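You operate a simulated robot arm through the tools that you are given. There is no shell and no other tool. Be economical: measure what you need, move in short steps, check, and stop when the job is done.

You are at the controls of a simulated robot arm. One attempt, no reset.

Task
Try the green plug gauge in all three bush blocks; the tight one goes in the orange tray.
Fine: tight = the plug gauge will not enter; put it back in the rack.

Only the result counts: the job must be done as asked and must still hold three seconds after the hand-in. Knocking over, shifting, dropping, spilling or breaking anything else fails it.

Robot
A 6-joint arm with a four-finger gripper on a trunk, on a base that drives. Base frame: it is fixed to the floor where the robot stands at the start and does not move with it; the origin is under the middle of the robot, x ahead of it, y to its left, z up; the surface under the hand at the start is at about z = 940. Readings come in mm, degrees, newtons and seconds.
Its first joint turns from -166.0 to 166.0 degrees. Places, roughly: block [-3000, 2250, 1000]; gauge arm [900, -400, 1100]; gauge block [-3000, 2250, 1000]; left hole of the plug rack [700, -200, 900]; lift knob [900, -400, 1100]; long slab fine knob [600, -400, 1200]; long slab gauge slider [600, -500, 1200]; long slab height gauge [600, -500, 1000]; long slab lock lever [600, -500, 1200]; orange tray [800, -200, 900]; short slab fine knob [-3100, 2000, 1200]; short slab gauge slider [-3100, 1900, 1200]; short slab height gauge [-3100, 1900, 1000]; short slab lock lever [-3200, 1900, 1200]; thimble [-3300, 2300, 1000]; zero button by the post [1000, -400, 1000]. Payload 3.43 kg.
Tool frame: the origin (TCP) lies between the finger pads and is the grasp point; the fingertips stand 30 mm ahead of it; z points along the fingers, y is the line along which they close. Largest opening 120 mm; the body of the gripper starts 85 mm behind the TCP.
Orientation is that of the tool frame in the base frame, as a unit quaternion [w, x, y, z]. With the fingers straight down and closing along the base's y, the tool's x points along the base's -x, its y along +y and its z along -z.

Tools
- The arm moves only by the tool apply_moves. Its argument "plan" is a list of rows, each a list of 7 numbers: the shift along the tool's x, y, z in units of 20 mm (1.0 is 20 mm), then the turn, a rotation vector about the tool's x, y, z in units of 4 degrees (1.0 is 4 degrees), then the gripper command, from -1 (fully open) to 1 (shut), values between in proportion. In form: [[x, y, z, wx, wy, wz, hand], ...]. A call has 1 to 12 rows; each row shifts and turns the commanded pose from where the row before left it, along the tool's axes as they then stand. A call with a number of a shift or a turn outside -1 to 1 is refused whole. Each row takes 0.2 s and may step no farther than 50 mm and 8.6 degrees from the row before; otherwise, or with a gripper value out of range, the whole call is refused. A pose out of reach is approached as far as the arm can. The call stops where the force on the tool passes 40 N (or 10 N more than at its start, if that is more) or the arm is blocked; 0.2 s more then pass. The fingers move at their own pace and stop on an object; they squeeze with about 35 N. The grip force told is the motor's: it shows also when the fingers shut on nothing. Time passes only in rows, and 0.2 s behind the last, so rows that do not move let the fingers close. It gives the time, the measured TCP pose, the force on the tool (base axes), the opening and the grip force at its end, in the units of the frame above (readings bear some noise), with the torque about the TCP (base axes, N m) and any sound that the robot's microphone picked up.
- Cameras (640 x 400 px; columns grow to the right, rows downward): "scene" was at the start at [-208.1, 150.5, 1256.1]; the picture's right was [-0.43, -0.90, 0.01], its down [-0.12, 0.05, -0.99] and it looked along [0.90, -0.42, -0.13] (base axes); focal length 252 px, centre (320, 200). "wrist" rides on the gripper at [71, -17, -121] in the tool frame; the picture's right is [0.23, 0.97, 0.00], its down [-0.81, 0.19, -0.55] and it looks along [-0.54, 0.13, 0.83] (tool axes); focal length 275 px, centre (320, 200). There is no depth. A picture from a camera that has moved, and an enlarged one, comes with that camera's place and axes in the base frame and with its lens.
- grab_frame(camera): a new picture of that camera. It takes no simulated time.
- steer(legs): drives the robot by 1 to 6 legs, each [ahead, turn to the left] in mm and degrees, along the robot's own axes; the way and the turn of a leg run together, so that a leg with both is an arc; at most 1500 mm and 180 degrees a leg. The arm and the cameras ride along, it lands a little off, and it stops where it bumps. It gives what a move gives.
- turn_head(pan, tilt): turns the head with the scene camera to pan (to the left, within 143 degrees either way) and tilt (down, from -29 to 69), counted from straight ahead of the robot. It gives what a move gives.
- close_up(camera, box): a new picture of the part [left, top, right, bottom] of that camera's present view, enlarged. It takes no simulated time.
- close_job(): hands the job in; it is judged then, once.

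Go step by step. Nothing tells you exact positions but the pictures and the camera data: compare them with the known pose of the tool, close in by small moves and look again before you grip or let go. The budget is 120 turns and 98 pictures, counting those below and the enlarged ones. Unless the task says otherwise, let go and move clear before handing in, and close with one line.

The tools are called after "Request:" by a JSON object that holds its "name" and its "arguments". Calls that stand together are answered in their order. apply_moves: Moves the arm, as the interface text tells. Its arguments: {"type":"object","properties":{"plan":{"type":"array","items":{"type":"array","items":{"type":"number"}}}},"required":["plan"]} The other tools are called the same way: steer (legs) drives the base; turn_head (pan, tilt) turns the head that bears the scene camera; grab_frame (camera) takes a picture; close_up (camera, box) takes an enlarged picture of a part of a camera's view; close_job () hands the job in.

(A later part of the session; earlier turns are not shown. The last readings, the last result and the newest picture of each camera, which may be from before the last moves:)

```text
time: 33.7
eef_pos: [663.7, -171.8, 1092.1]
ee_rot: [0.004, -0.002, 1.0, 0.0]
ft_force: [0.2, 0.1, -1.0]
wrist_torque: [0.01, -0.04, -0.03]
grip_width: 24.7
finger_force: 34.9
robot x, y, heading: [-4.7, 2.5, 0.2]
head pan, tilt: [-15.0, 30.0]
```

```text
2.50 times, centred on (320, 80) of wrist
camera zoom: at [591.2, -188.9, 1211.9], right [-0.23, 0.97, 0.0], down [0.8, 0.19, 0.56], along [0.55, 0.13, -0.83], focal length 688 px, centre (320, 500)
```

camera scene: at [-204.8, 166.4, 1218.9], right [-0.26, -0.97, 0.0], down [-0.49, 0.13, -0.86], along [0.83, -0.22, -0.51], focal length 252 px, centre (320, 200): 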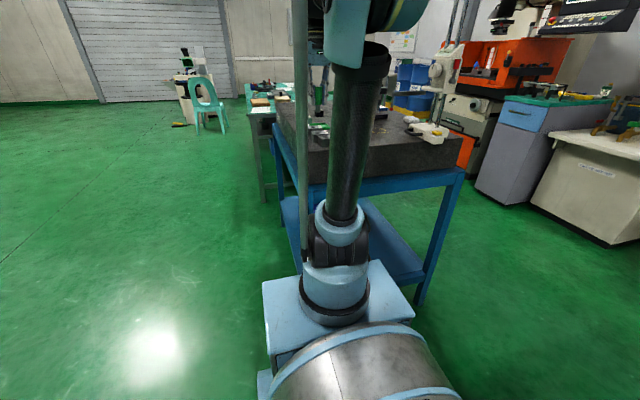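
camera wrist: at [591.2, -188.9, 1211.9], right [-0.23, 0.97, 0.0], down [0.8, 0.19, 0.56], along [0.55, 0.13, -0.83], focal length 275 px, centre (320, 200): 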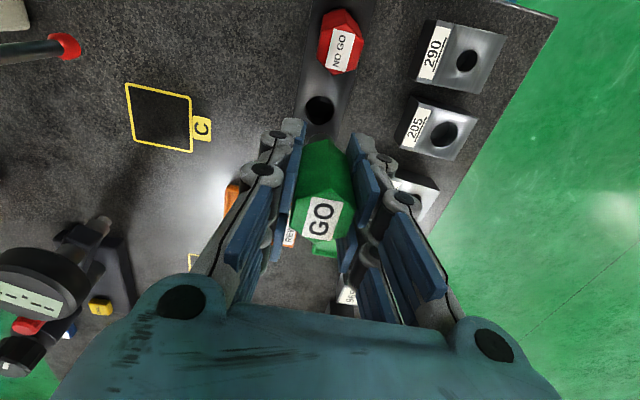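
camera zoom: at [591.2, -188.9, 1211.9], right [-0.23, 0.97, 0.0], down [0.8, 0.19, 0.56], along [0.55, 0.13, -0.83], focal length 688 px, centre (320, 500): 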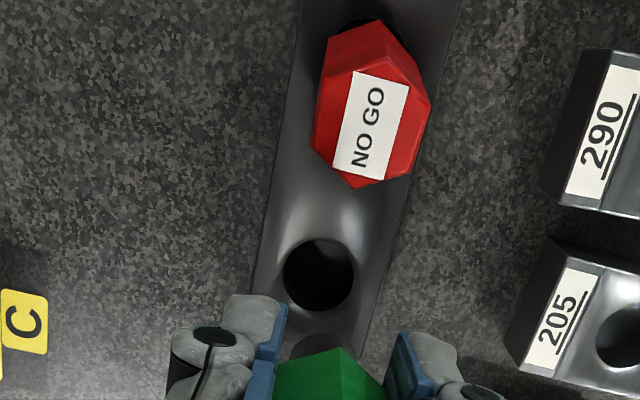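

Rack hole centre is (662,-172.5), wider than the pin. Nudging and lowering slowly until contact.

Request:
{"name": "apply_moves", "arguments": {"plan": [[0.07, -0.03, 1, 0, 0, 0, 1], [0, 0, 1, 0, 0, 0, 1], [0, 0, 1, 0, 0, 0, 1], [0, 0, 0.5, 0, 0, 0, 1], [0, 0, 0.3, 0, 0, 0, 1], [0, 0, 0.2, 0, 0, 0, 1], [0, 0, 0.2, 0, 0, 0, 1], [0, 0, 0.1, 0, 0, 0, 1], [0, 0, 0, 0, 0, 0, 1]]}}

Request:
{"name": "grab_frame", "arguments": {"camera": "wrist"}}

```text
time: 35.7
eef_pos: [663.4, -172.3, 1004.4]
ee_rot: [0.006, -0.002, 1.0, 0.0]
ft_force: [-0.1, -0.2, -0.7]
wrist_torque: [0.03, 0.01, -0.01]
grip_width: 25.0
finger_force: 34.8
robot x, y, heading: [2.2, 0.4, -0.1]
head pan, tilt: [-15.0, 30.0]
```

```text
56 pictures are left
camera wrist: at [591.0, -188.8, 1124.7], right [-0.23, 0.97, 0.0], down [0.8, 0.19, 0.56], along [0.55, 0.13, -0.83], focal length 275 px, centre (320, 200)
```

wrist: 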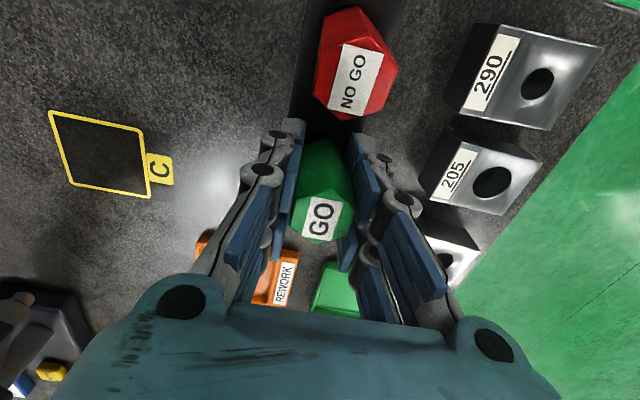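

Request:
{"name": "apply_moves", "arguments": {"plan": [[0, 0, 0.1, 0, 0, 0, 1], [0, 0, 0.1, 0, 0, 0, 1], [0, 0, 0, 0, 0, 0, 1]]}}

```text
time: 36.5
eef_pos: [663.8, -173.3, 1001.5]
ee_rot: [0.006, -0.002, 1.0, 0.0]
ft_force: [-0.2, 0.5, -1.8]
wrist_torque: [-0.02, -0.01, 0.01]
grip_width: 24.9
finger_force: 35.1
robot x, y, heading: [-2.4, 2.1, -0.1]
head pan, tilt: [-15.0, 30.0]
```

Request:
{"name": "apply_moves", "arguments": {"plan": [[0, 0, 0.1, 0, 0, 0, 1], [0, 0, 0.1, 0, 0, 0, 1], [0, 0, 0, 0, 0, 0, 1]]}}

Request:
{"name": "close_up", "arguments": {"camera": "scene", "box": [310, 80, 390, 160]}}

```text
time: 37.1
eef_pos: [652.6, -172.2, 1005.8]
ee_rot: [0.012, -0.002, 1.0, 0.001]
ft_force: [2.5, -0.6, -1.4]
wrist_torque: [0.07, 0.22, -0.01]
grip_width: 24.7
finger_force: 35.2
robot x, y, heading: [-1.5, 2.0, 0.0]
head pan, tilt: [-15.0, 30.0]
stopped in row 3: the force on the tool passed its limit at 43 N (the readings are from after the stop); the commanded pose is now the measured one
```

```text
5.00 times, centred on (350, 120) of scene
camera zoom: at [-204.0, 166.1, 1219.1], right [-0.26, -0.97, 0.0], down [-0.5, 0.13, -0.86], along [0.83, -0.22, -0.51], focal length 1261 px, centre (170, 600)
```

zoom: 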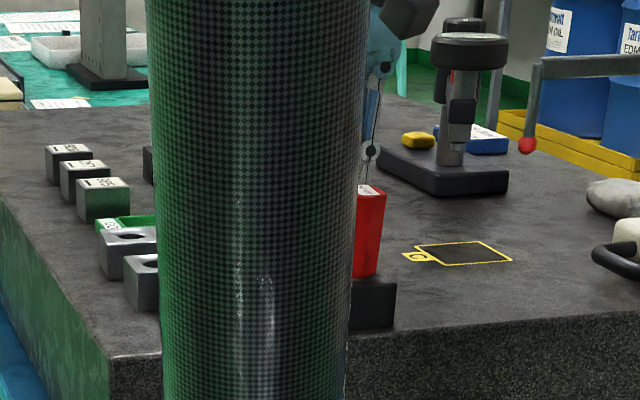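

A stop at 43 N and the hand moved 11 mm in -x. Looking before doing anything.

Request:
{"name": "grab_frame", "arguments": {"camera": "wrist"}}

Request:
{"name": "close_up", "arguments": {"camera": "wrist", "box": [250, 0, 410, 240]}}

```text
54 pictures are left
camera wrist: at [579.0, -189.1, 1125.3], right [-0.23, 0.97, -0.01], down [0.8, 0.19, 0.57], along [0.56, 0.13, -0.82], focal length 275 px, centre (320, 200)
```

wrist: 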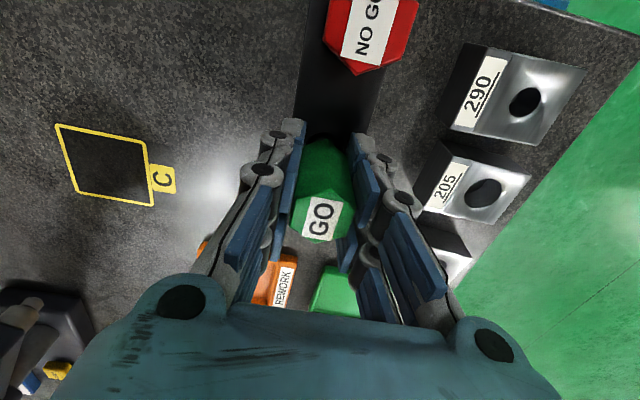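

```text
1.67 times, centred on (330, 120) of wrist
camera zoom: at [579.0, -189.1, 1125.3], right [-0.23, 0.97, -0.01], down [0.8, 0.19, 0.57], along [0.56, 0.13, -0.82], focal length 459 px, centre (303, 333)
```

zoom: 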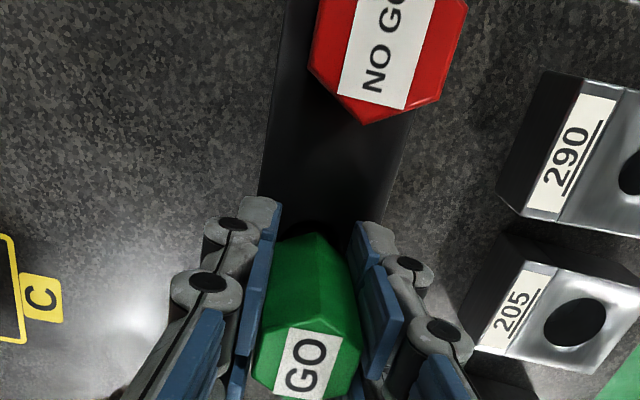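

The red and possibly the rack moved. I'll lift the green straight out again and inspect.

Request:
{"name": "apply_moves", "arguments": {"plan": [[0, 0, -0.3, 0, 0, 0, 1], [0, 0, -0.5, 0, 0, 0, 1], [0, 0, -0.7, 0, 0, 0, 1], [0, 0, -1, 0, 0, 0, 1], [0, 0, -1, 0, 0, 0, 1], [0, 0, -1, 0, 0, 0, 1], [0, 0, 0, 0, 0, 0, 1]]}}

Request:
{"name": "grab_frame", "arguments": {"camera": "wrist"}}

Request:
{"name": "close_up", "arguments": {"camera": "wrist", "box": [250, 0, 390, 160]}}

```text
time: 38.7
eef_pos: [650.0, -171.9, 1096.6]
ee_rot: [0.011, -0.002, 1.0, 0.0]
ft_force: [0.0, 0.4, -0.7]
wrist_torque: [0.01, 0.01, 0.03]
grip_width: 24.7
finger_force: 34.9
robot x, y, heading: [1.1, 1.1, 0.1]
head pan, tilt: [-15.0, 30.0]
```

```text
52 pictures are left
camera wrist: at [576.9, -188.7, 1215.6], right [-0.23, 0.97, -0.01], down [0.8, 0.19, 0.57], along [0.56, 0.13, -0.82], focal length 275 px, centre (320, 200)
```

wrist: 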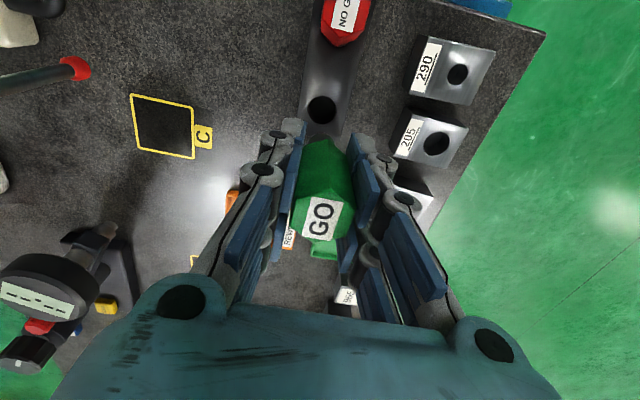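

```text
2.50 times, centred on (320, 80) of wrist
camera zoom: at [576.9, -188.7, 1215.6], right [-0.23, 0.97, -0.01], down [0.8, 0.19, 0.57], along [0.56, 0.13, -0.82], focal length 688 px, centre (320, 500)
```

zoom: 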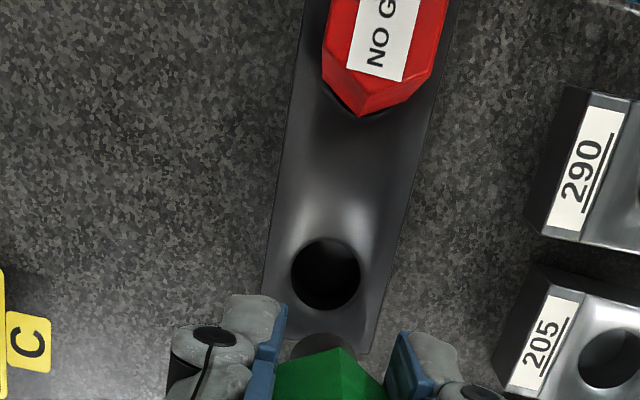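

The rack slid about 11 mm toward the robot, its hole now near (651,-170). The fingertips probably touched the rack top, so I'll set the plug back in its hole, release a little higher, then slide the rack back.

Request:
{"name": "apply_moves", "arguments": {"plan": [[-0.05, 0.11, 0, 0, 0.17, 0, 1], [0, 0, 1, 0, 0, 0, 1], [0, 0, 1, 0, 0, 0, 1], [0, 0, 1, 0, 0, 0, 1], [0, 0, 0, 0, 0, 0, 1], [0, 0, 0, 0, 0, 0, 1]]}}

Request:
{"name": "close_up", "arguments": {"camera": "wrist", "box": [250, 30, 390, 190]}}

```text
time: 40.1
eef_pos: [651.1, -170.3, 1036.9]
ee_rot: [0.006, -0.002, 1.0, 0.0]
ft_force: [0.2, -0.5, -0.3]
wrist_torque: [-0.01, 0.0, 0.03]
grip_width: 24.9
finger_force: 35.2
robot x, y, heading: [-0.5, 2.5, -0.1]
head pan, tilt: [-15.0, 30.0]
```

```text
2.50 times, centred on (320, 110) of wrist
camera zoom: at [579.2, -187.4, 1156.3], right [-0.23, 0.97, 0.0], down [0.8, 0.19, 0.56], along [0.55, 0.13, -0.83], focal length 688 px, centre (320, 425)
```

zoom: 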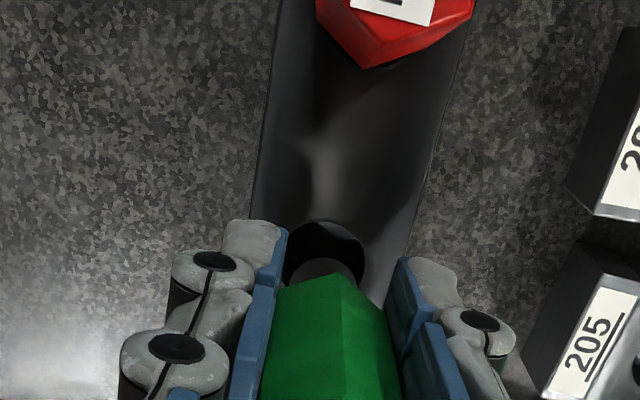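

Pin is over the hole; lowering to about 1003.

Request:
{"name": "apply_moves", "arguments": {"plan": [[0, 0, 0.6, 0, 0, 0, 1], [0, 0, 0.5, 0, 0, 0, 1], [0, 0, 0.3, 0, 0, 0, 1], [0, 0, 0.2, 0, 0, 0, 1], [0, 0, 0.1, 0, 0, 0, 1], [0, 0, 0, 0, 0, 0, 1]]}}

Request:
{"name": "grab_frame", "arguments": {"camera": "wrist"}}

```text
time: 41.5
eef_pos: [652.0, -170.6, 1001.7]
ee_rot: [0.005, -0.002, 1.0, 0.0]
ft_force: [-0.6, -0.1, -0.8]
wrist_torque: [0.01, 0.0, -0.04]
grip_width: 25.0
finger_force: 35.1
robot x, y, heading: [-0.8, 1.3, 0.2]
head pan, tilt: [-15.0, 30.0]
```

```text
49 pictures are left
camera wrist: at [580.1, -187.1, 1122.4], right [-0.23, 0.97, 0.0], down [0.8, 0.19, 0.56], along [0.55, 0.13, -0.83], focal length 275 px, centre (320, 200)
```

wrist: 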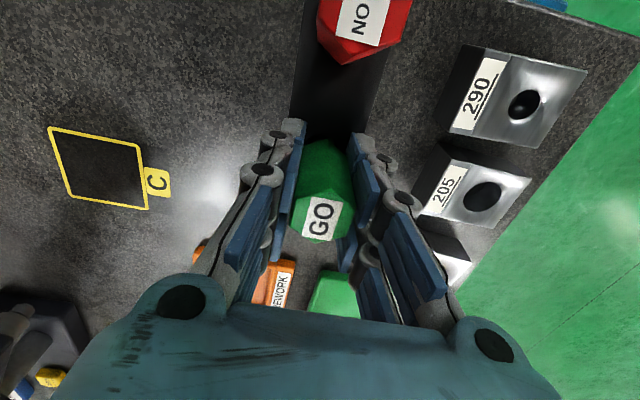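

Releasing here with a modest opening.

Request:
{"name": "apply_moves", "arguments": {"plan": [[0, 0, 0, 0, 0, 0, 0.5], [0, 0, 0, 0, 0, 0, 0.4], [0, 0, 0, 0, 0, 0, 0.2], [0, 0, 0, 0, 0, 0, 0.2]]}}

Request:
{"name": "grab_frame", "arguments": {"camera": "wrist"}}

```text
time: 42.5
eef_pos: [651.9, -170.2, 1001.8]
ee_rot: [0.006, -0.002, 1.0, 0.0]
ft_force: [0.2, 0.4, -0.5]
wrist_torque: [0.01, -0.04, 0.0]
grip_width: 48.0
finger_force: 0.0
robot x, y, heading: [-0.5, 1.3, -0.1]
head pan, tilt: [-15.0, 30.0]
```

```text
48 pictures are left
camera wrist: at [580.0, -187.0, 1122.5], right [-0.23, 0.97, 0.0], down [0.8, 0.19, 0.56], along [0.55, 0.13, -0.83], focal length 275 px, centre (320, 200)
```

wrist: 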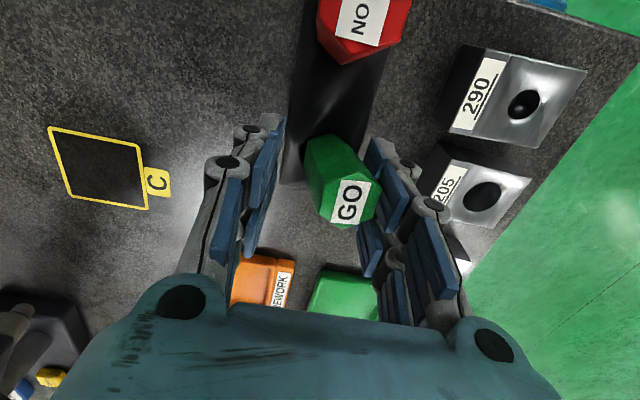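

The plug settled leaning in its loose hole, standing on its pin. I'll close the fingers slowly to straighten it and reopen slowly.

Request:
{"name": "apply_moves", "arguments": {"plan": [[0, 0, 0, 0, 0, 0, 0.3], [0, 0, 0, 0, 0, 0, 0.4], [0, 0, 0, 0, 0, 0, 0.46], [0, 0, 0, 0, 0, 0, 0.5], [0, 0, 0, 0, 0, 0, 0.53], [0, 0, 0, 0, 0, 0, 0.56], [0, 0, 0, 0, 0, 0, 0.575], [0, 0, 0, 0, 0, 0, 0.585], [0, 0, 0, 0, 0, 0, 0.59], [0, 0, 0, 0, 0, 0, 0.59]]}}

Request:
{"name": "grab_frame", "arguments": {"camera": "wrist"}}

```text
time: 44.7
eef_pos: [652.5, -170.1, 1001.8]
ee_rot: [0.006, -0.003, 1.0, -0.001]
ft_force: [-0.1, 0.5, -0.2]
wrist_torque: [0.02, 0.02, -0.01]
grip_width: 26.1
finger_force: 1.3
robot x, y, heading: [-3.3, -1.9, 0.0]
head pan, tilt: [-15.0, 30.0]
```

```text
47 pictures are left
camera wrist: at [580.0, -187.0, 1122.5], right [-0.23, 0.97, 0.0], down [0.8, 0.2, 0.56], along [0.55, 0.13, -0.83], focal length 275 px, centre (320, 200)
```

wrist: 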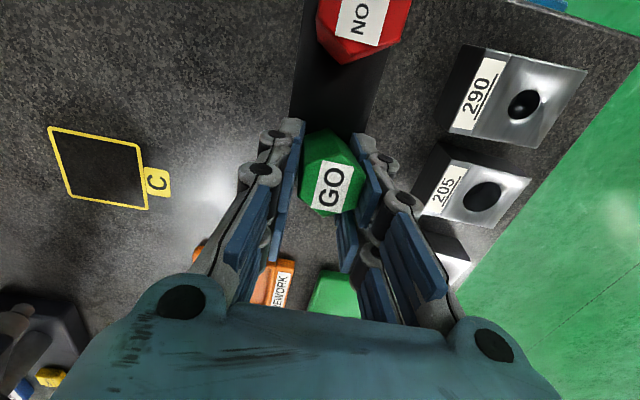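

It now leans toward the robot, about 16 mm off the pads' centre. I'll open slightly, shift the hand over it, grip lightly, then draw it back upright about its pin.

Request:
{"name": "apply_moves", "arguments": {"plan": [[0, 0, 0, 0, 0, 0, 0.55], [0, 0, 0, 0, 0, 0, 0.5], [0.4, 0, 0, 0, 0, 0, 0.5], [0.35, 0, 0, 0, 0, 0, 0.5], [0, 0, 0, 0, 0, 0, 0.5]]}}

Request:
{"name": "grab_frame", "arguments": {"camera": "wrist"}}

```text
time: 45.9
eef_pos: [636.3, -170.7, 1002.7]
ee_rot: [0.006, -0.001, 1.0, 0.0]
ft_force: [0.8, 0.1, 0.5]
wrist_torque: [-0.02, -0.01, 0.0]
grip_width: 30.2
finger_force: 0.1
robot x, y, heading: [-2.3, -2.7, 0.1]
head pan, tilt: [-15.0, 30.0]
```

```text
46 pictures are left
camera wrist: at [564.5, -186.7, 1122.8], right [-0.23, 0.97, 0.0], down [0.8, 0.19, 0.56], along [0.55, 0.13, -0.83], focal length 275 px, centre (320, 200)
```

wrist: 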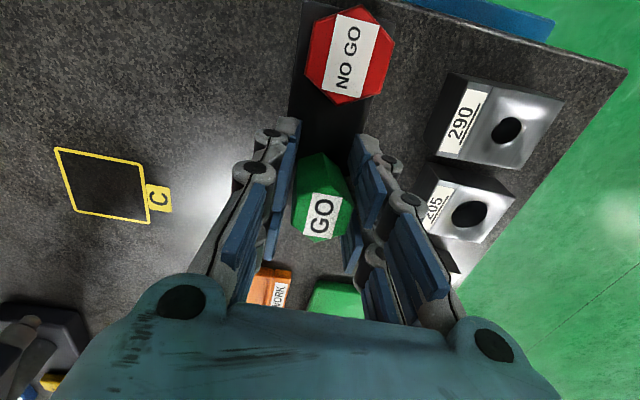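

Both plugs lean the same way; checking whether the rack itself is tilted.

Request:
{"name": "close_up", "arguments": {"camera": "scene", "box": [330, 100, 390, 155]}}

Request:
{"name": "close_up", "arguments": {"camera": "wrist", "box": [260, 0, 420, 240]}}

```text
7.27 times, centred on (360, 128) of scene
camera zoom: at [-204.8, 166.4, 1218.9], right [-0.26, -0.97, 0.0], down [-0.49, 0.13, -0.86], along [0.83, -0.22, -0.51], focal length 1834 px, centre (29, 727)
```

zoom: 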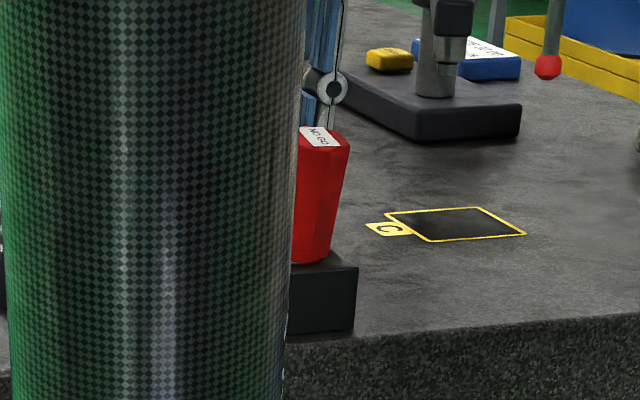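

```text
1.67 times, centred on (340, 120) of wrist
camera zoom: at [564.5, -186.7, 1122.8], right [-0.23, 0.97, 0.0], down [0.8, 0.19, 0.56], along [0.55, 0.13, -0.83], focal length 459 px, centre (287, 333)
```

zoom: 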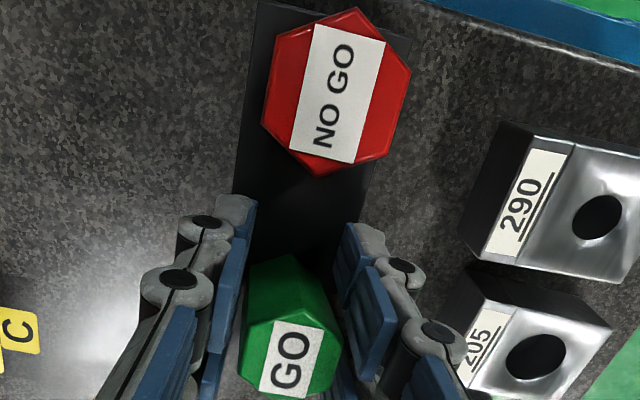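

The rack is flat; the plugs just lean in oversized holes. Gripping green lightly and drawing it +x about 11 mm.

Request:
{"name": "apply_moves", "arguments": {"plan": [[0, 0, 0, 0, 0, 0, 0.54], [0, 0, 0, 0, 0, 0, 0.57], [0, 0, 0, 0, 0, 0, 0.585], [0, 0, 0, 0, 0, 0, 0.6], [0, 0, 0, 0, 0, 0, 0.6], [-0.15, 0, 0, 0, 0, 0, 0.6], [-0.15, 0, 0, 0, 0, 0, 0.6], [-0.15, 0, 0, 0, 0, 0, 0.6], [-0.1, 0, 0, 0, 0, 0, 0.6], [0, 0, 0, 0, 0, 0, 0.6]]}}

Request:
{"name": "grab_frame", "arguments": {"camera": "wrist"}}

```text
time: 48.1
eef_pos: [646.9, -168.8, 1003.0]
ee_rot: [0.007, -0.002, 1.0, 0.0]
ft_force: [-4.7, -0.3, 7.5]
wrist_torque: [-0.06, 0.16, 0.0]
grip_width: 25.0
finger_force: 35.0
robot x, y, heading: [3.8, 0.4, -0.1]
head pan, tilt: [-15.0, 30.0]
```

```text
43 pictures are left
camera wrist: at [575.2, -186.5, 1122.7], right [-0.23, 0.97, 0.0], down [0.8, 0.2, 0.56], along [0.55, 0.13, -0.83], focal length 275 px, centre (320, 200)
```

wrist: 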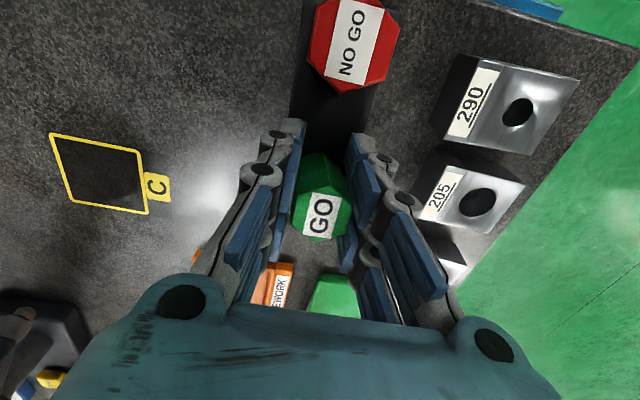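

The grip is firm, so I'll lift it out, rotate the hand about 11.5° so the plug hangs vertical, and look again.

Request:
{"name": "apply_moves", "arguments": {"plan": [[0, 0, -0.3, 0, 0, 0, 1], [0, 0, -0.7, 0, 0, 0, 1], [0, 0, -1, 0, 0, 0, 1], [0, 0, -1, 0, 0, 0, 1], [0, 0, -1, 0, 0, 0, 1], [0, 0, 0, 0, 0.95, 0, 1], [0, 0, 0, 0, 0.95, 0, 1], [0, 0, 0, 0, 0.95, 0, 1], [0, 0, 0, 0, 0, 0, 1]]}}

Request:
{"name": "grab_frame", "arguments": {"camera": "wrist"}}

Request:
{"name": "close_up", "arguments": {"camera": "wrist", "box": [250, 60, 390, 220]}}

```text
time: 50.1
eef_pos: [646.6, -170.2, 1081.4]
ee_rot: [-0.094, -0.002, 0.996, -0.001]
ft_force: [-0.4, 0.1, -0.8]
wrist_torque: [0.03, 0.01, 0.01]
grip_width: 25.3
finger_force: 35.5
robot x, y, heading: [-1.0, -0.5, 0.3]
head pan, tilt: [-15.0, 30.0]
```

```text
42 pictures are left
camera wrist: at [600.4, -186.8, 1214.7], right [-0.23, 0.97, 0.04], down [0.9, 0.2, 0.39], along [0.37, 0.13, -0.92], focal length 275 px, centre (320, 200)
```

wrist: 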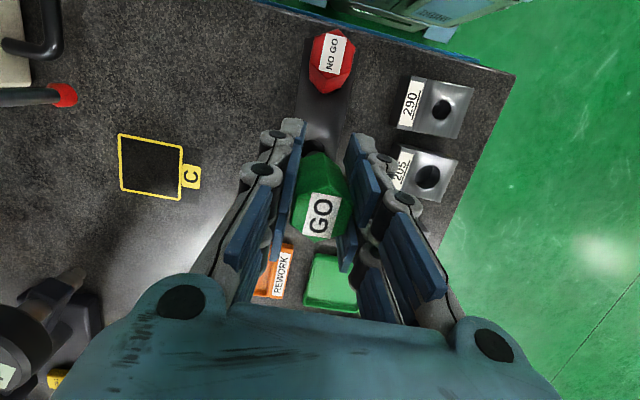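

```text
2.50 times, centred on (320, 140) of wrist
camera zoom: at [600.4, -186.8, 1214.7], right [-0.23, 0.97, 0.04], down [0.9, 0.2, 0.39], along [0.37, 0.13, -0.92], focal length 688 px, centre (320, 350)
```

zoom: 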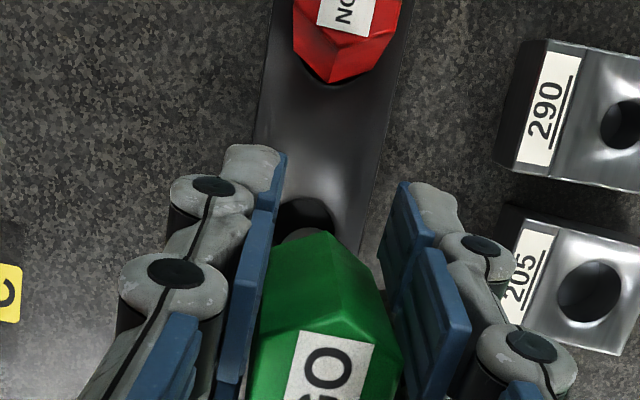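

The plug is now nearly vertical, and the rack hole is at about (655.5,-168). A fine correction and lowering to about 1008.

Request:
{"name": "apply_moves", "arguments": {"plan": [[-0.205, 0.075, -0.044, 0, 0.3, 0, 1], [0, 0, 0, 0, 0, 0, 1], [-0.208, 0, 0.978, 0, 0, 0, 1], [-0.208, 0, 0.978, 0, 0, 0, 1], [0, 0, 0, 0, 0, 0, 1]]}}

Request:
{"name": "close_up", "arguments": {"camera": "wrist", "box": [250, 60, 390, 220]}}

```text
time: 51.3
eef_pos: [651.2, -167.8, 1043.4]
ee_rot: [-0.103, -0.002, 0.995, 0.0]
ft_force: [-0.1, 0.6, -0.6]
wrist_torque: [0.02, 0.05, 0.03]
grip_width: 24.9
finger_force: 35.1
robot x, y, heading: [-2.2, 2.2, -0.1]
head pan, tilt: [-15.0, 30.0]
```

```text
2.50 times, centred on (320, 140) of wrist
camera zoom: at [607.6, -184.9, 1176.2], right [-0.23, 0.97, 0.05], down [0.91, 0.2, 0.37], along [0.35, 0.13, -0.93], focal length 688 px, centre (320, 350)
```

zoom: 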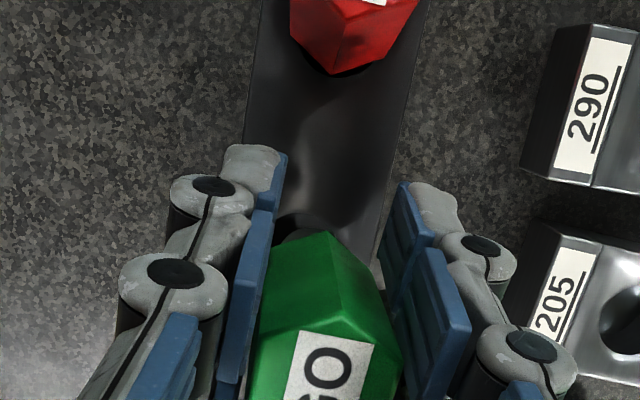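

Pin axis and hole agree (about 655.5,-168). Continuing down, then 1 mm steps.

Request:
{"name": "apply_moves", "arguments": {"plan": [[-0.19, 0, 0.88, 0, 0, 0, 1], [-0.166, 0, 0.78, 0, 0, 0, 1], [-0.02, 0, 0.098, 0, 0, 0, 1], [0, 0, 0, 0, 0, 0, 1]]}}

Request:
{"name": "apply_moves", "arguments": {"plan": [[-0.01, 0, 0.049, 0, 0, 0, 1], [-0.01, 0, 0.049, 0, 0, 0, 1], [0, 0, 0, 0, 0, 0, 1]]}}

```text
time: 52.3
eef_pos: [651.9, -169.6, 1007.2]
ee_rot: [-0.104, -0.002, 0.995, -0.001]
ft_force: [0.0, -0.2, -1.1]
wrist_torque: [-0.02, -0.03, 0.01]
grip_width: 25.2
finger_force: 34.9
robot x, y, heading: [-0.5, 4.5, 0.0]
head pan, tilt: [-15.0, 30.0]
```

```text
time: 53.1
eef_pos: [651.7, -168.0, 1004.2]
ee_rot: [-0.104, -0.002, 0.995, -0.001]
ft_force: [1.6, -0.1, -1.2]
wrist_torque: [0.0, -0.09, 0.01]
grip_width: 25.1
finger_force: 34.5
robot x, y, heading: [1.7, 1.6, 0.0]
head pan, tilt: [-15.0, 30.0]
```

Request:
{"name": "apply_moves", "arguments": {"plan": [[-0.03, 0, 0.049, 0, 0, 0, 1], [-0.01, 0, 0.049, 0, 0, 0, 1], [0, 0, 0, 0, 0, 0, 1]]}}

Request:
{"name": "grab_frame", "arguments": {"camera": "wrist"}}

```text
time: 53.9
eef_pos: [639.9, -169.0, 1009.9]
ee_rot: [-0.099, -0.002, 0.995, 0.0]
ft_force: [3.2, -1.3, -1.2]
wrist_torque: [0.05, 0.29, -0.04]
grip_width: 25.2
finger_force: 35.0
robot x, y, heading: [0.5, 2.9, -0.1]
head pan, tilt: [-15.0, 30.0]
stopped in row 3: the force on the tool passed its limit at 41 N (the readings are from after the stop); the commanded pose is now the measured one
```

```text
39 pictures are left
camera wrist: at [594.3, -185.1, 1142.6], right [-0.23, 0.97, 0.04], down [0.9, 0.2, 0.38], along [0.36, 0.13, -0.92], focal length 275 px, centre (320, 200)
```

wrist: 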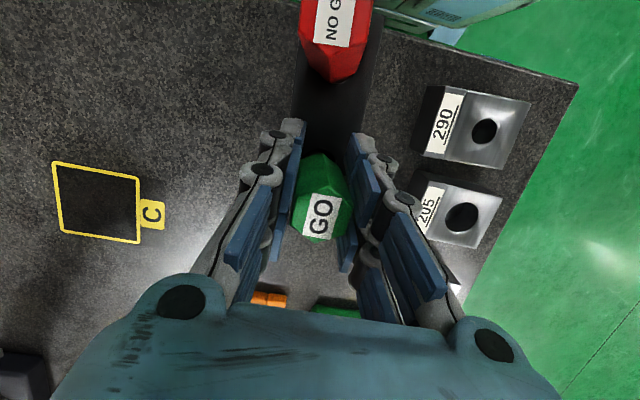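

Another jolt at contact (41 N): pressing even 2 mm onto the hole floor is too stiff. I'll lift, re-measure, and then approach in half-millimetre steps.

Request:
{"name": "apply_moves", "arguments": {"plan": [[0.1, 0, -0.49, 0, 0, 0, 1], [0.197, 0, -0.98, 0, 0, 0, 1], [0.197, 0, -0.98, 0, 0, 0, 1], [0.197, 0, -0.98, 0, 0, 0, 1], [0, 0, 0, 0, 0, 0, 1]]}}

Request:
{"name": "grab_frame", "arguments": {"camera": "wrist"}}

Request:
{"name": "close_up", "arguments": {"camera": "wrist", "box": [250, 60, 390, 220]}}

```text
time: 55.1
eef_pos: [639.5, -169.0, 1081.4]
ee_rot: [-0.099, -0.002, 0.995, 0.0]
ft_force: [0.2, -0.2, -0.7]
wrist_torque: [-0.01, -0.02, -0.01]
grip_width: 24.9
finger_force: 34.7
robot x, y, heading: [-0.6, 1.3, -0.0]
head pan, tilt: [-15.0, 30.0]
```

```text
38 pictures are left
camera wrist: at [594.3, -184.9, 1213.4], right [-0.23, 0.97, 0.04], down [0.9, 0.2, 0.38], along [0.36, 0.13, -0.92], focal length 275 px, centre (320, 200)
```

wrist: 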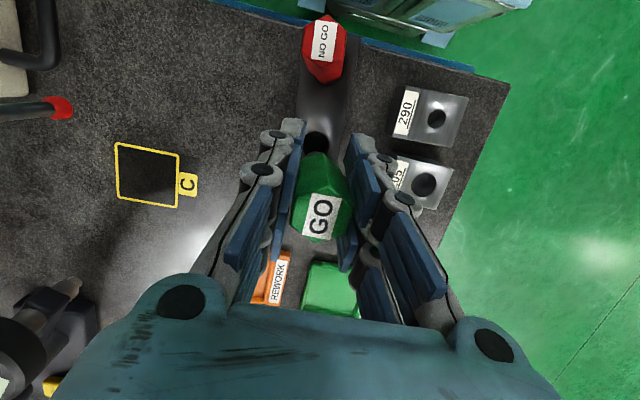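

```text
2.50 times, centred on (320, 140) of wrist
camera zoom: at [594.3, -184.9, 1213.4], right [-0.23, 0.97, 0.04], down [0.9, 0.2, 0.38], along [0.36, 0.13, -0.92], focal length 688 px, centre (320, 350)
```

zoom: 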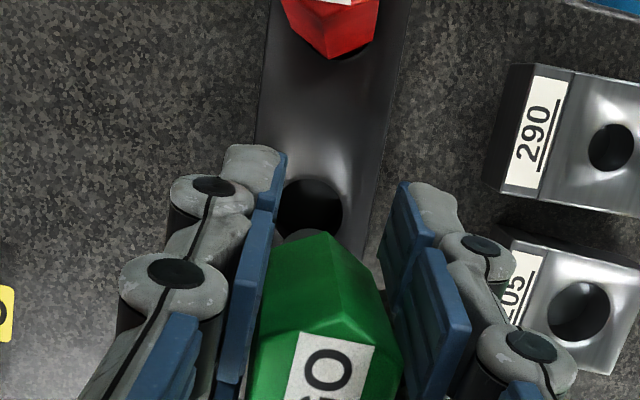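

Rack hole is now about 4.8 mm toward the robot from the plug's axis; the plug is vertical. I'll insert the pin partway (well above the floor) and use it to draw the rack back slowly.

Request:
{"name": "apply_moves", "arguments": {"plan": [[0.196, 0.075, 0.04, 0, 0, 0, 1], [0, 0, 0, 0, 0, 0, 1], [-0.197, 0, 0.98, 0, 0, 0, 1], [-0.197, 0, 0.98, 0, 0, 0, 1], [-0.197, 0, 0.98, 0, 0, 0, 1], [-0.128, 0, 0.637, 0, 0, 0, 1], [0, 0, 0, 0, 0, 0, 1]]}}

Request:
{"name": "close_up", "arguments": {"camera": "wrist", "box": [230, 0, 410, 200]}}

```text
time: 56.7
eef_pos: [636.3, -166.7, 1009.4]
ee_rot: [-0.099, -0.001, 0.995, 0.0]
ft_force: [-0.9, 0.9, -1.5]
wrist_torque: [-0.03, 0.02, 0.02]
grip_width: 25.1
finger_force: 34.3
robot x, y, heading: [0.3, -0.7, -0.1]
head pan, tilt: [-15.0, 30.0]
```

```text
2.00 times, centred on (320, 100) of wrist
camera zoom: at [590.4, -183.7, 1141.4], right [-0.23, 0.97, 0.04], down [0.9, 0.2, 0.38], along [0.36, 0.13, -0.92], focal length 551 px, centre (320, 400)
```

zoom: 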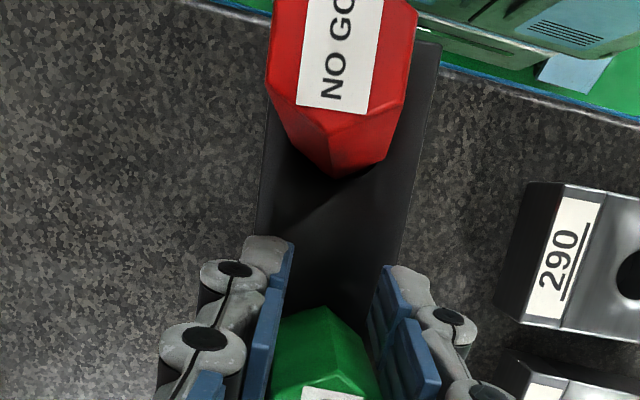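

Request:
{"name": "apply_moves", "arguments": {"plan": [[-0.0956, -0.024, -0.0192, 0, 0, 0, 1], [-0.0956, -0.024, -0.0192, 0, 0, 0, 1], [-0.0956, -0.024, -0.0192, 0, 0, 0, 1], [-0.0956, -0.024, -0.0192, 0, 0, 0, 1], [-0.0956, -0.024, -0.0192, 0, 0, 0, 1], [-0.0956, -0.024, -0.0192, 0, 0, 0, 1], [0, 0, 0, 0, 0, 0, 1]]}}

Request:
{"name": "close_up", "arguments": {"camera": "wrist", "box": [230, 0, 410, 200]}}

```text
time: 58.3
eef_pos: [647.6, -171.1, 1008.5]
ee_rot: [-0.099, -0.001, 0.995, 0.0]
ft_force: [-1.3, 0.0, -0.9]
wrist_torque: [0.05, 0.06, 0.02]
grip_width: 25.3
finger_force: 34.8
robot x, y, heading: [-0.6, 2.2, -0.1]
head pan, tilt: [-15.0, 30.0]
```

```text
2.00 times, centred on (320, 100) of wrist
camera zoom: at [601.8, -187.2, 1140.3], right [-0.23, 0.97, 0.04], down [0.9, 0.2, 0.38], along [0.36, 0.13, -0.92], focal length 551 px, centre (320, 400)
```

zoom: 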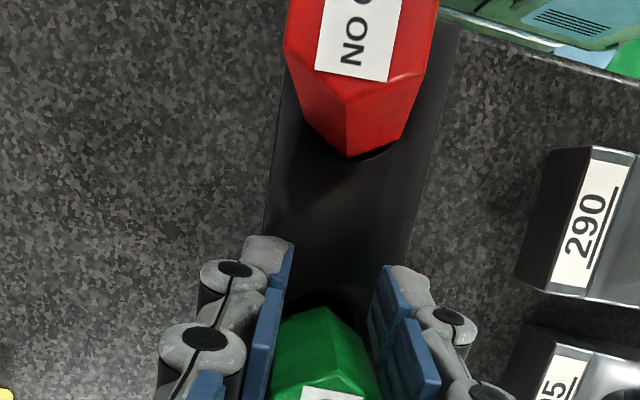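

Dragging works with little force; continuing.

Request:
{"name": "apply_moves", "arguments": {"plan": [[-0.0956, -0.02, -0.0192, 0, 0, 0, 1], [-0.0956, -0.02, -0.0192, 0, 0, 0, 1], [-0.0956, -0.02, -0.0192, 0, 0, 0, 1], [-0.0956, -0.02, -0.0192, 0, 0, 0, 1], [-0.0956, -0.02, -0.0192, 0, 0, 0, 1], [-0.0956, 0, -0.0192, 0, 0, 0, 1], [0, 0, 0, 0, 0, 0, 1]]}}

Request:
{"name": "apply_moves", "arguments": {"plan": [[0.1, 0, -0.49, 0, 0, 0, 1], [0.197, 0, -0.98, 0, 0, 0, 1], [0.197, 0, -0.98, 0, 0, 0, 1], [0.197, 0, -0.98, 0, 0, 0, 1], [0, 0, 0, 0, 0, 0, 1]]}}

Request:
{"name": "grab_frame", "arguments": {"camera": "wrist"}}

Request:
{"name": "close_up", "arguments": {"camera": "wrist", "box": [250, 60, 390, 220]}}

```text
time: 59.9
eef_pos: [659.6, -171.1, 1007.9]
ee_rot: [-0.098, -0.001, 0.995, 0.0]
ft_force: [-1.4, -1.4, 0.0]
wrist_torque: [-0.03, 0.08, -0.04]
grip_width: 25.2
finger_force: 35.3
robot x, y, heading: [2.1, 3.2, -0.1]
head pan, tilt: [-15.0, 30.0]
```

```text
time: 61.1
eef_pos: [659.5, -171.0, 1077.4]
ee_rot: [-0.098, -0.002, 0.995, 0.0]
ft_force: [0.2, -0.4, -1.2]
wrist_torque: [-0.01, 0.01, -0.04]
grip_width: 25.1
finger_force: 35.1
robot x, y, heading: [-1.7, 3.3, 0.0]
head pan, tilt: [-15.0, 30.0]
```

```text
34 pictures are left
camera wrist: at [613.1, -188.2, 1209.8], right [-0.23, 0.97, 0.04], down [0.9, 0.2, 0.38], along [0.36, 0.13, -0.92], focal length 275 px, centre (320, 200)
```

wrist: 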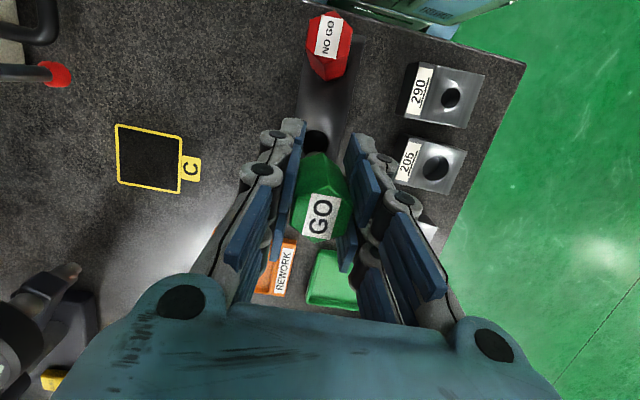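

```text
2.50 times, centred on (320, 140) of wrist
camera zoom: at [613.1, -188.2, 1209.8], right [-0.23, 0.97, 0.04], down [0.9, 0.2, 0.38], along [0.36, 0.13, -0.92], focal length 688 px, centre (320, 350)
```

zoom: 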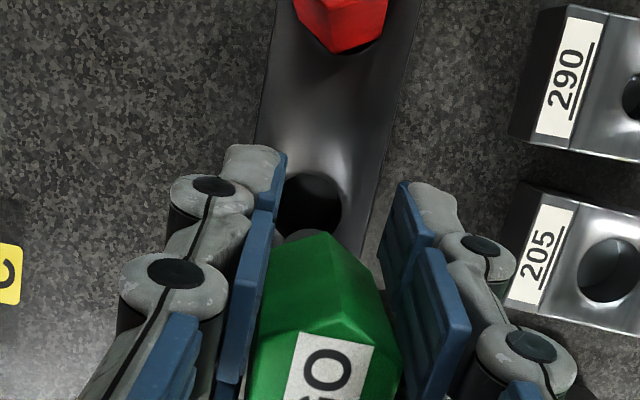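

Rack hole is now at about (659,-169), against the original (662.5,-172.3). One more small drag, then re-centre.

Request:
{"name": "apply_moves", "arguments": {"plan": [[0.196, 0.05, 0.04, 0, 0, 0, 1], [0, 0, 0, 0, 0, 0, 1], [-0.197, 0, 0.98, 0, 0, 0, 1], [-0.197, 0, 0.98, 0, 0, 0, 1], [-0.197, 0, 0.98, 0, 0, 0, 1], [-0.088, 0, 0.44, 0, 0, 0, 1], [0, 0, 0, 0, 0, 0, 1]]}}

Request:
{"name": "apply_moves", "arguments": {"plan": [[-0.0735, -0.05, -0.0148, 0, 0, 0, 1], [-0.0735, -0.05, -0.0148, 0, 0, 0, 1], [-0.0735, -0.05, -0.0148, 0, 0, 0, 1], [-0.0735, -0.05, -0.0148, 0, 0, 0, 1], [-0.0735, -0.05, -0.0148, 0, 0, 0, 1], [0, 0, 0, 0, 0, 0, 1]]}}

```text
time: 62.7
eef_pos: [655.1, -170.5, 1007.5]
ee_rot: [-0.099, -0.002, 0.995, -0.001]
ft_force: [-0.5, 0.7, -0.8]
wrist_torque: [0.0, 0.02, -0.02]
grip_width: 25.1
finger_force: 35.5
robot x, y, heading: [-3.3, -3.3, 0.0]
head pan, tilt: [-15.0, 30.0]
```

```text
time: 64.1
eef_pos: [663.4, -176.1, 1008.5]
ee_rot: [-0.099, -0.002, 0.995, -0.001]
ft_force: [-1.9, -0.3, -1.6]
wrist_torque: [0.06, 0.07, 0.02]
grip_width: 25.0
finger_force: 35.3
robot x, y, heading: [-2.7, 1.1, 0.0]
head pan, tilt: [-15.0, 30.0]
```

Request:
{"name": "apply_moves", "arguments": {"plan": [[0.12, 0.1, 0.024, 0, 0, 0, 1], [0.1, 0, -0.49, 0, 0, 0, 1], [0.197, 0, -0.98, 0, 0, 0, 1], [0.197, 0, -0.98, 0, 0, 0, 1], [0.197, 0, -0.98, 0, 0, 0, 1], [0, 0, 0, 0, 0, 0, 1], [0, 0, 0, 0, 0, 0, 1]]}}

Request:
{"name": "close_up", "arguments": {"camera": "wrist", "box": [230, 30, 420, 240]}}

```text
time: 65.7
eef_pos: [661.3, -175.0, 1080.0]
ee_rot: [-0.099, -0.002, 0.995, -0.001]
ft_force: [-0.6, 0.1, -1.7]
wrist_torque: [0.0, 0.01, 0.03]
grip_width: 25.1
finger_force: 34.8
robot x, y, heading: [0.6, 1.9, -0.2]
head pan, tilt: [-15.0, 30.0]
```

```text
1.90 times, centred on (325, 135) of wrist
camera zoom: at [614.7, -190.5, 1211.4], right [-0.23, 0.97, 0.04], down [0.9, 0.2, 0.38], along [0.36, 0.13, -0.92], focal length 524 px, centre (310, 324)
```

zoom: 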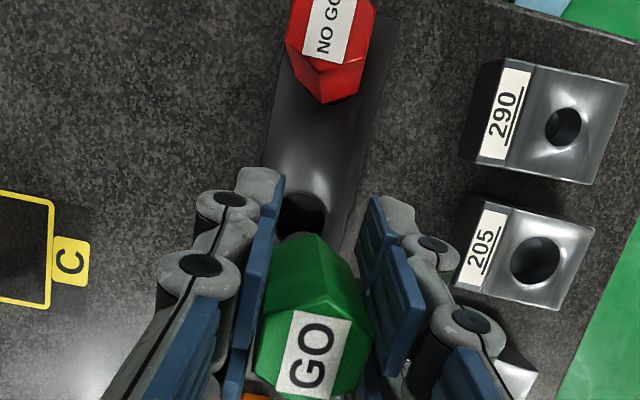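

Rack hole is now at about (661,-173.5), within 2 mm of the original. Centring the pin and lowering to just above the floor.

Request:
{"name": "apply_moves", "arguments": {"plan": [[0.142, 0, 0.029, 0, 0, 0, 1], [0, 0, 0, 0, 0, 0, 1], [-0.197, 0, 0.98, 0, 0, 0, 1], [-0.197, 0, 0.98, 0, 0, 0, 1], [-0.197, 0, 0.98, 0, 0, 0, 1], [-0.132, 0, 0.66, 0, 0, 0, 1], [0, 0, 0, 0, 0, 0, 1], [0, 0, 0, 0, 0, 0, 1]]}}

Request:
{"name": "apply_moves", "arguments": {"plan": [[-0.005, 0, 0.0245, 0, 0, 0, 1], [0, 0, 0, 0, 0, 0, 1], [0, 0, 0, 0, 0, 0, 1]]}}

Request:
{"name": "apply_moves", "arguments": {"plan": [[-0.005, 0, 0.0245, 0, 0, 0, 1], [0, 0, 0, 0, 0, 0, 1], [0, 0, 0, 0, 0, 0, 1]]}}

```text
time: 67.5
eef_pos: [658.9, -174.0, 1004.6]
ee_rot: [-0.099, -0.002, 0.995, 0.0]
ft_force: [-0.5, 0.3, -1.1]
wrist_torque: [-0.02, 0.0, 0.0]
grip_width: 25.3
finger_force: 34.8
robot x, y, heading: [0.1, 2.3, 0.0]
head pan, tilt: [-15.0, 30.0]
```

```text
time: 68.3
eef_pos: [659.6, -173.1, 1004.1]
ee_rot: [-0.098, -0.002, 0.995, 0.0]
ft_force: [-0.7, 1.3, -0.5]
wrist_torque: [0.0, 0.03, 0.02]
grip_width: 25.1
finger_force: 34.9
robot x, y, heading: [-2.7, -0.2, 0.3]
head pan, tilt: [-15.0, 30.0]
```

```text
time: 69.1
eef_pos: [659.1, -174.0, 1005.5]
ee_rot: [-0.098, -0.002, 0.995, -0.001]
ft_force: [0.7, 0.3, -0.5]
wrist_torque: [-0.01, -0.02, -0.04]
grip_width: 25.2
finger_force: 34.8
robot x, y, heading: [-0.9, 0.4, 0.2]
head pan, tilt: [-15.0, 30.0]
```

Request:
{"name": "apply_moves", "arguments": {"plan": [[-0.005, 0, 0.0245, 0, 0, 0, 1], [0, 0, 0, 0, 0, 0, 1], [0, 0, 0, 0, 0, 0, 1]]}}

Request:
{"name": "apply_moves", "arguments": {"plan": [[-0.005, 0, 0.0245, 0, 0, 0, 1], [0, 0, 0, 0, 0, 0, 1], [0, 0, 0, 0, 0, 0, 1]]}}

```text
time: 69.9
eef_pos: [658.8, -174.0, 1003.7]
ee_rot: [-0.099, -0.001, 0.995, 0.0]
ft_force: [0.4, -0.2, -1.2]
wrist_torque: [-0.01, -0.01, 0.0]
grip_width: 25.1
finger_force: 35.3
robot x, y, heading: [0.0, 1.9, 0.0]
head pan, tilt: [-15.0, 30.0]
```

```text
time: 70.7
eef_pos: [657.1, -173.9, 1003.2]
ee_rot: [-0.099, -0.001, 0.995, 0.0]
ft_force: [1.0, -0.5, -0.1]
wrist_torque: [0.01, 0.0, 0.02]
grip_width: 25.2
finger_force: 35.2
robot x, y, heading: [0.5, 0.7, 0.1]
head pan, tilt: [-15.0, 30.0]
```

Request:
{"name": "apply_moves", "arguments": {"plan": [[-0.005, 0, 0.0245, 0, 0, 0, 1], [0, 0, 0, 0, 0, 0, 1], [0, 0, 0, 0, 0, 0, 1]]}}

```text
time: 71.5
eef_pos: [657.2, -173.2, 1005.0]
ee_rot: [-0.098, -0.001, 0.995, 0.0]
ft_force: [3.8, -1.8, 12.9]
wrist_torque: [-0.13, -0.29, -0.01]
grip_width: 25.1
finger_force: 34.6
robot x, y, heading: [0.4, 1.7, 0.1]
head pan, tilt: [-15.0, 30.0]
```

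Contact at 13 N. Backing off slightly and opening the fingers slowly.

Request:
{"name": "apply_moves", "arguments": {"plan": [[0.004, 0, -0.02, 0, 0, 0, 1], [0, 0, 0, 0, 0, 0, 1], [0, 0, 0, 0, 0, 0, 0.58], [0, 0, 0, 0, 0, 0, 0.575], [0, 0, 0, 0, 0, 0, 0.565], [0, 0, 0, 0, 0, 0, 0.555], [0, 0, 0, 0, 0, 0, 0.54], [0, 0, 0, 0, 0, 0, 0.52], [0, 0, 0, 0, 0, 0, 0.5], [0, 0, 0, 0, 0, 0, 0.45]]}}

Request:
{"name": "grab_frame", "arguments": {"camera": "wrist"}}

```text
time: 73.7
eef_pos: [658.6, -173.9, 1004.6]
ee_rot: [-0.099, -0.001, 0.995, 0.0]
ft_force: [-0.1, 0.7, -0.2]
wrist_torque: [0.0, -0.01, 0.01]
grip_width: 33.0
finger_force: 0.1
robot x, y, heading: [-2.9, 1.2, -0.2]
head pan, tilt: [-15.0, 30.0]
```

```text
31 pictures are left
camera wrist: at [611.6, -189.7, 1136.2], right [-0.23, 0.97, 0.04], down [0.9, 0.2, 0.38], along [0.36, 0.13, -0.92], focal length 275 px, centre (320, 200)
```

wrist: 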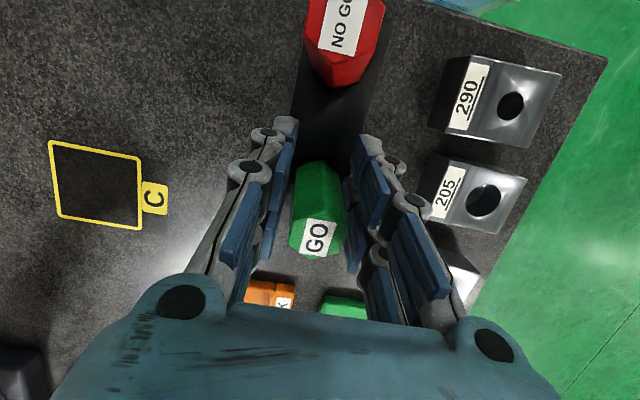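

The plug is in its hole with a slight lean, released. Rising clear, levelling the hand and going over block 290.

Request:
{"name": "apply_moves", "arguments": {"plan": [[0, 0, 0, 0, 0, 0, 0.3], [0, 0, 0, 0, 0, 0, 0.2], [0.1, 0, -0.49, 0, 0, 0, 0.2], [0.197, 0, -0.98, 0, 0, 0, 0.2], [0.197, 0, -0.98, 0, 0, 0, 0.2], [0.197, 0, -0.98, 0, 0, 0, 0.2], [0.197, 0, -0.98, 0, 0, 0, 0.2], [0, 0, 0, 0, -0.95, 0, 0.2], [0, 0, 0, 0, -0.95, 0, 0.2], [0, 0, 0, 0, -0.95, 0, 0.2], [0, 0, 0, 0, 0, 0, 0.2]]}}

Request:
{"name": "grab_frame", "arguments": {"camera": "wrist"}}

Request:
{"name": "close_up", "arguments": {"camera": "wrist", "box": [280, 0, 420, 160]}}

```text
time: 76.1
eef_pos: [658.0, -173.7, 1093.7]
ee_rot: [0.001, -0.001, 1.0, 0.0]
ft_force: [0.6, -0.3, -0.8]
wrist_torque: [0.03, 0.02, -0.01]
grip_width: 47.8
finger_force: 0.1
robot x, y, heading: [1.5, 1.3, 0.0]
head pan, tilt: [-15.0, 30.0]
```

```text
30 pictures are left
camera wrist: at [586.6, -190.4, 1214.1], right [-0.23, 0.97, 0.0], down [0.81, 0.2, 0.56], along [0.54, 0.13, -0.83], focal length 275 px, centre (320, 200)
```

wrist: 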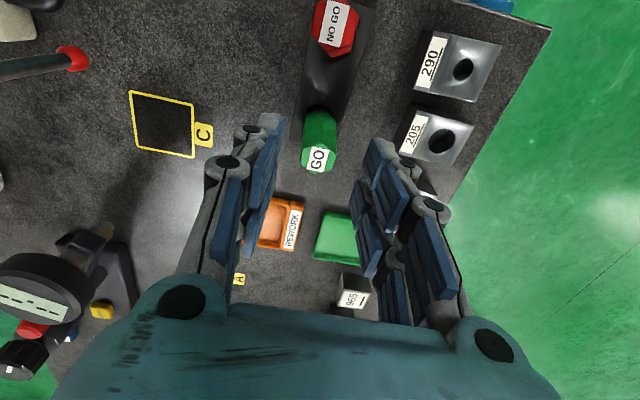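

```text
2.50 times, centred on (350, 80) of wrist
camera zoom: at [586.6, -190.4, 1214.1], right [-0.23, 0.97, 0.0], down [0.81, 0.2, 0.56], along [0.54, 0.13, -0.83], focal length 688 px, centre (245, 500)
```

zoom: 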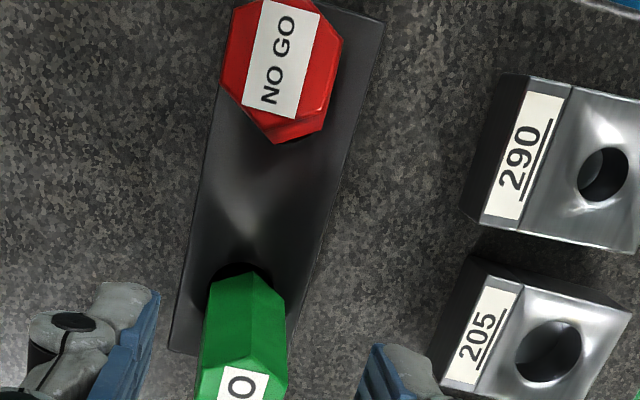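

Green and red sit in the rack, and the rack is back in line. Block 290 spans x 574–618, y -102…-46, so its centre is about (596.5,-74). Moving above it with the fingers at 76 mm.

Request:
{"name": "apply_moves", "arguments": {"plan": [[0.62, 1, 0, 0, 0, 0, 0.2], [0.62, 1, 0, 0, 0, 0, 0], [0.62, 1, 0, 0, 0, 0, -0.27], [0.62, 1, 0, 0, 0, 0, -0.27], [0.6, 0.99, 0, 0, 0, 0, -0.27], [0, 0, 1, 0, 0, 0, -0.27], [0, 0, 1, 0, 0, 0, -0.27], [0, 0, 0, 0, 0, 0, -0.27]]}}

Request:
{"name": "grab_frame", "arguments": {"camera": "wrist"}}

```text
time: 77.9
eef_pos: [596.9, -75.8, 1051.6]
ee_rot: [0.0, -0.001, 1.0, 0.0]
ft_force: [0.1, -0.4, 1.0]
wrist_torque: [-0.04, 0.02, -0.02]
grip_width: 76.1
finger_force: 0.1
robot x, y, heading: [2.9, 1.5, 0.0]
head pan, tilt: [-15.0, 30.0]
```

```text
28 pictures are left
camera wrist: at [525.5, -92.2, 1171.7], right [-0.23, 0.97, 0.0], down [0.81, 0.2, 0.55], along [0.54, 0.13, -0.83], focal length 275 px, centre (320, 200)
```

wrist: 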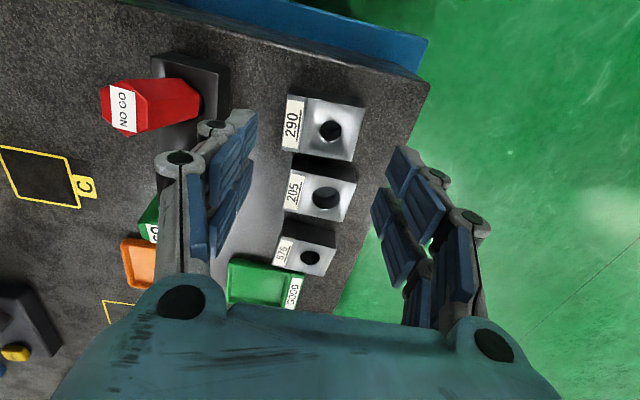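

Block centre is about (595.5,-73.6). Adjusting and lowering around it.

Request:
{"name": "apply_moves", "arguments": {"plan": [[0.04, 0.1, 1, 0, 0, 0, -0.27], [0, 0, 1, 0, 0, 0, -0.27], [0, 0, 1, 0, 0, 0, -0.27], [0, 0, 0.55, 0, 0, 0, -0.27], [0, 0, 0, 0, 0, 0, -0.27]]}}

Request:
{"name": "grab_frame", "arguments": {"camera": "wrist"}}

```text
time: 79.1
eef_pos: [596.4, -72.8, 981.7]
ee_rot: [0.001, -0.001, 1.0, 0.0]
ft_force: [0.5, 0.4, 0.0]
wrist_torque: [0.0, 0.01, 0.0]
grip_width: 76.4
finger_force: 0.0
robot x, y, heading: [-0.8, 4.7, -0.0]
head pan, tilt: [-15.0, 30.0]
```

```text
27 pictures are left
camera wrist: at [525.0, -88.4, 1101.8], right [-0.23, 0.97, 0.0], down [0.81, 0.2, 0.55], along [0.54, 0.13, -0.83], focal length 275 px, centre (320, 200)
```

wrist: 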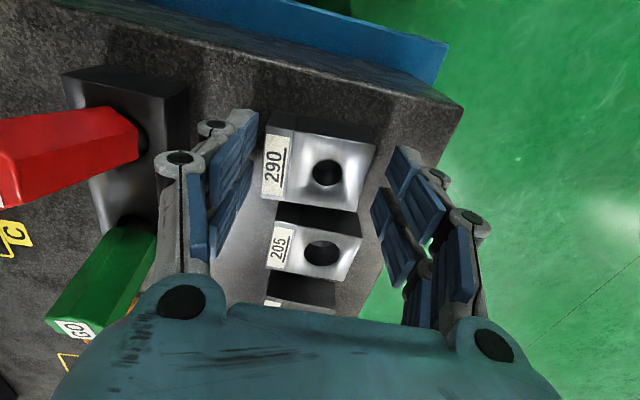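

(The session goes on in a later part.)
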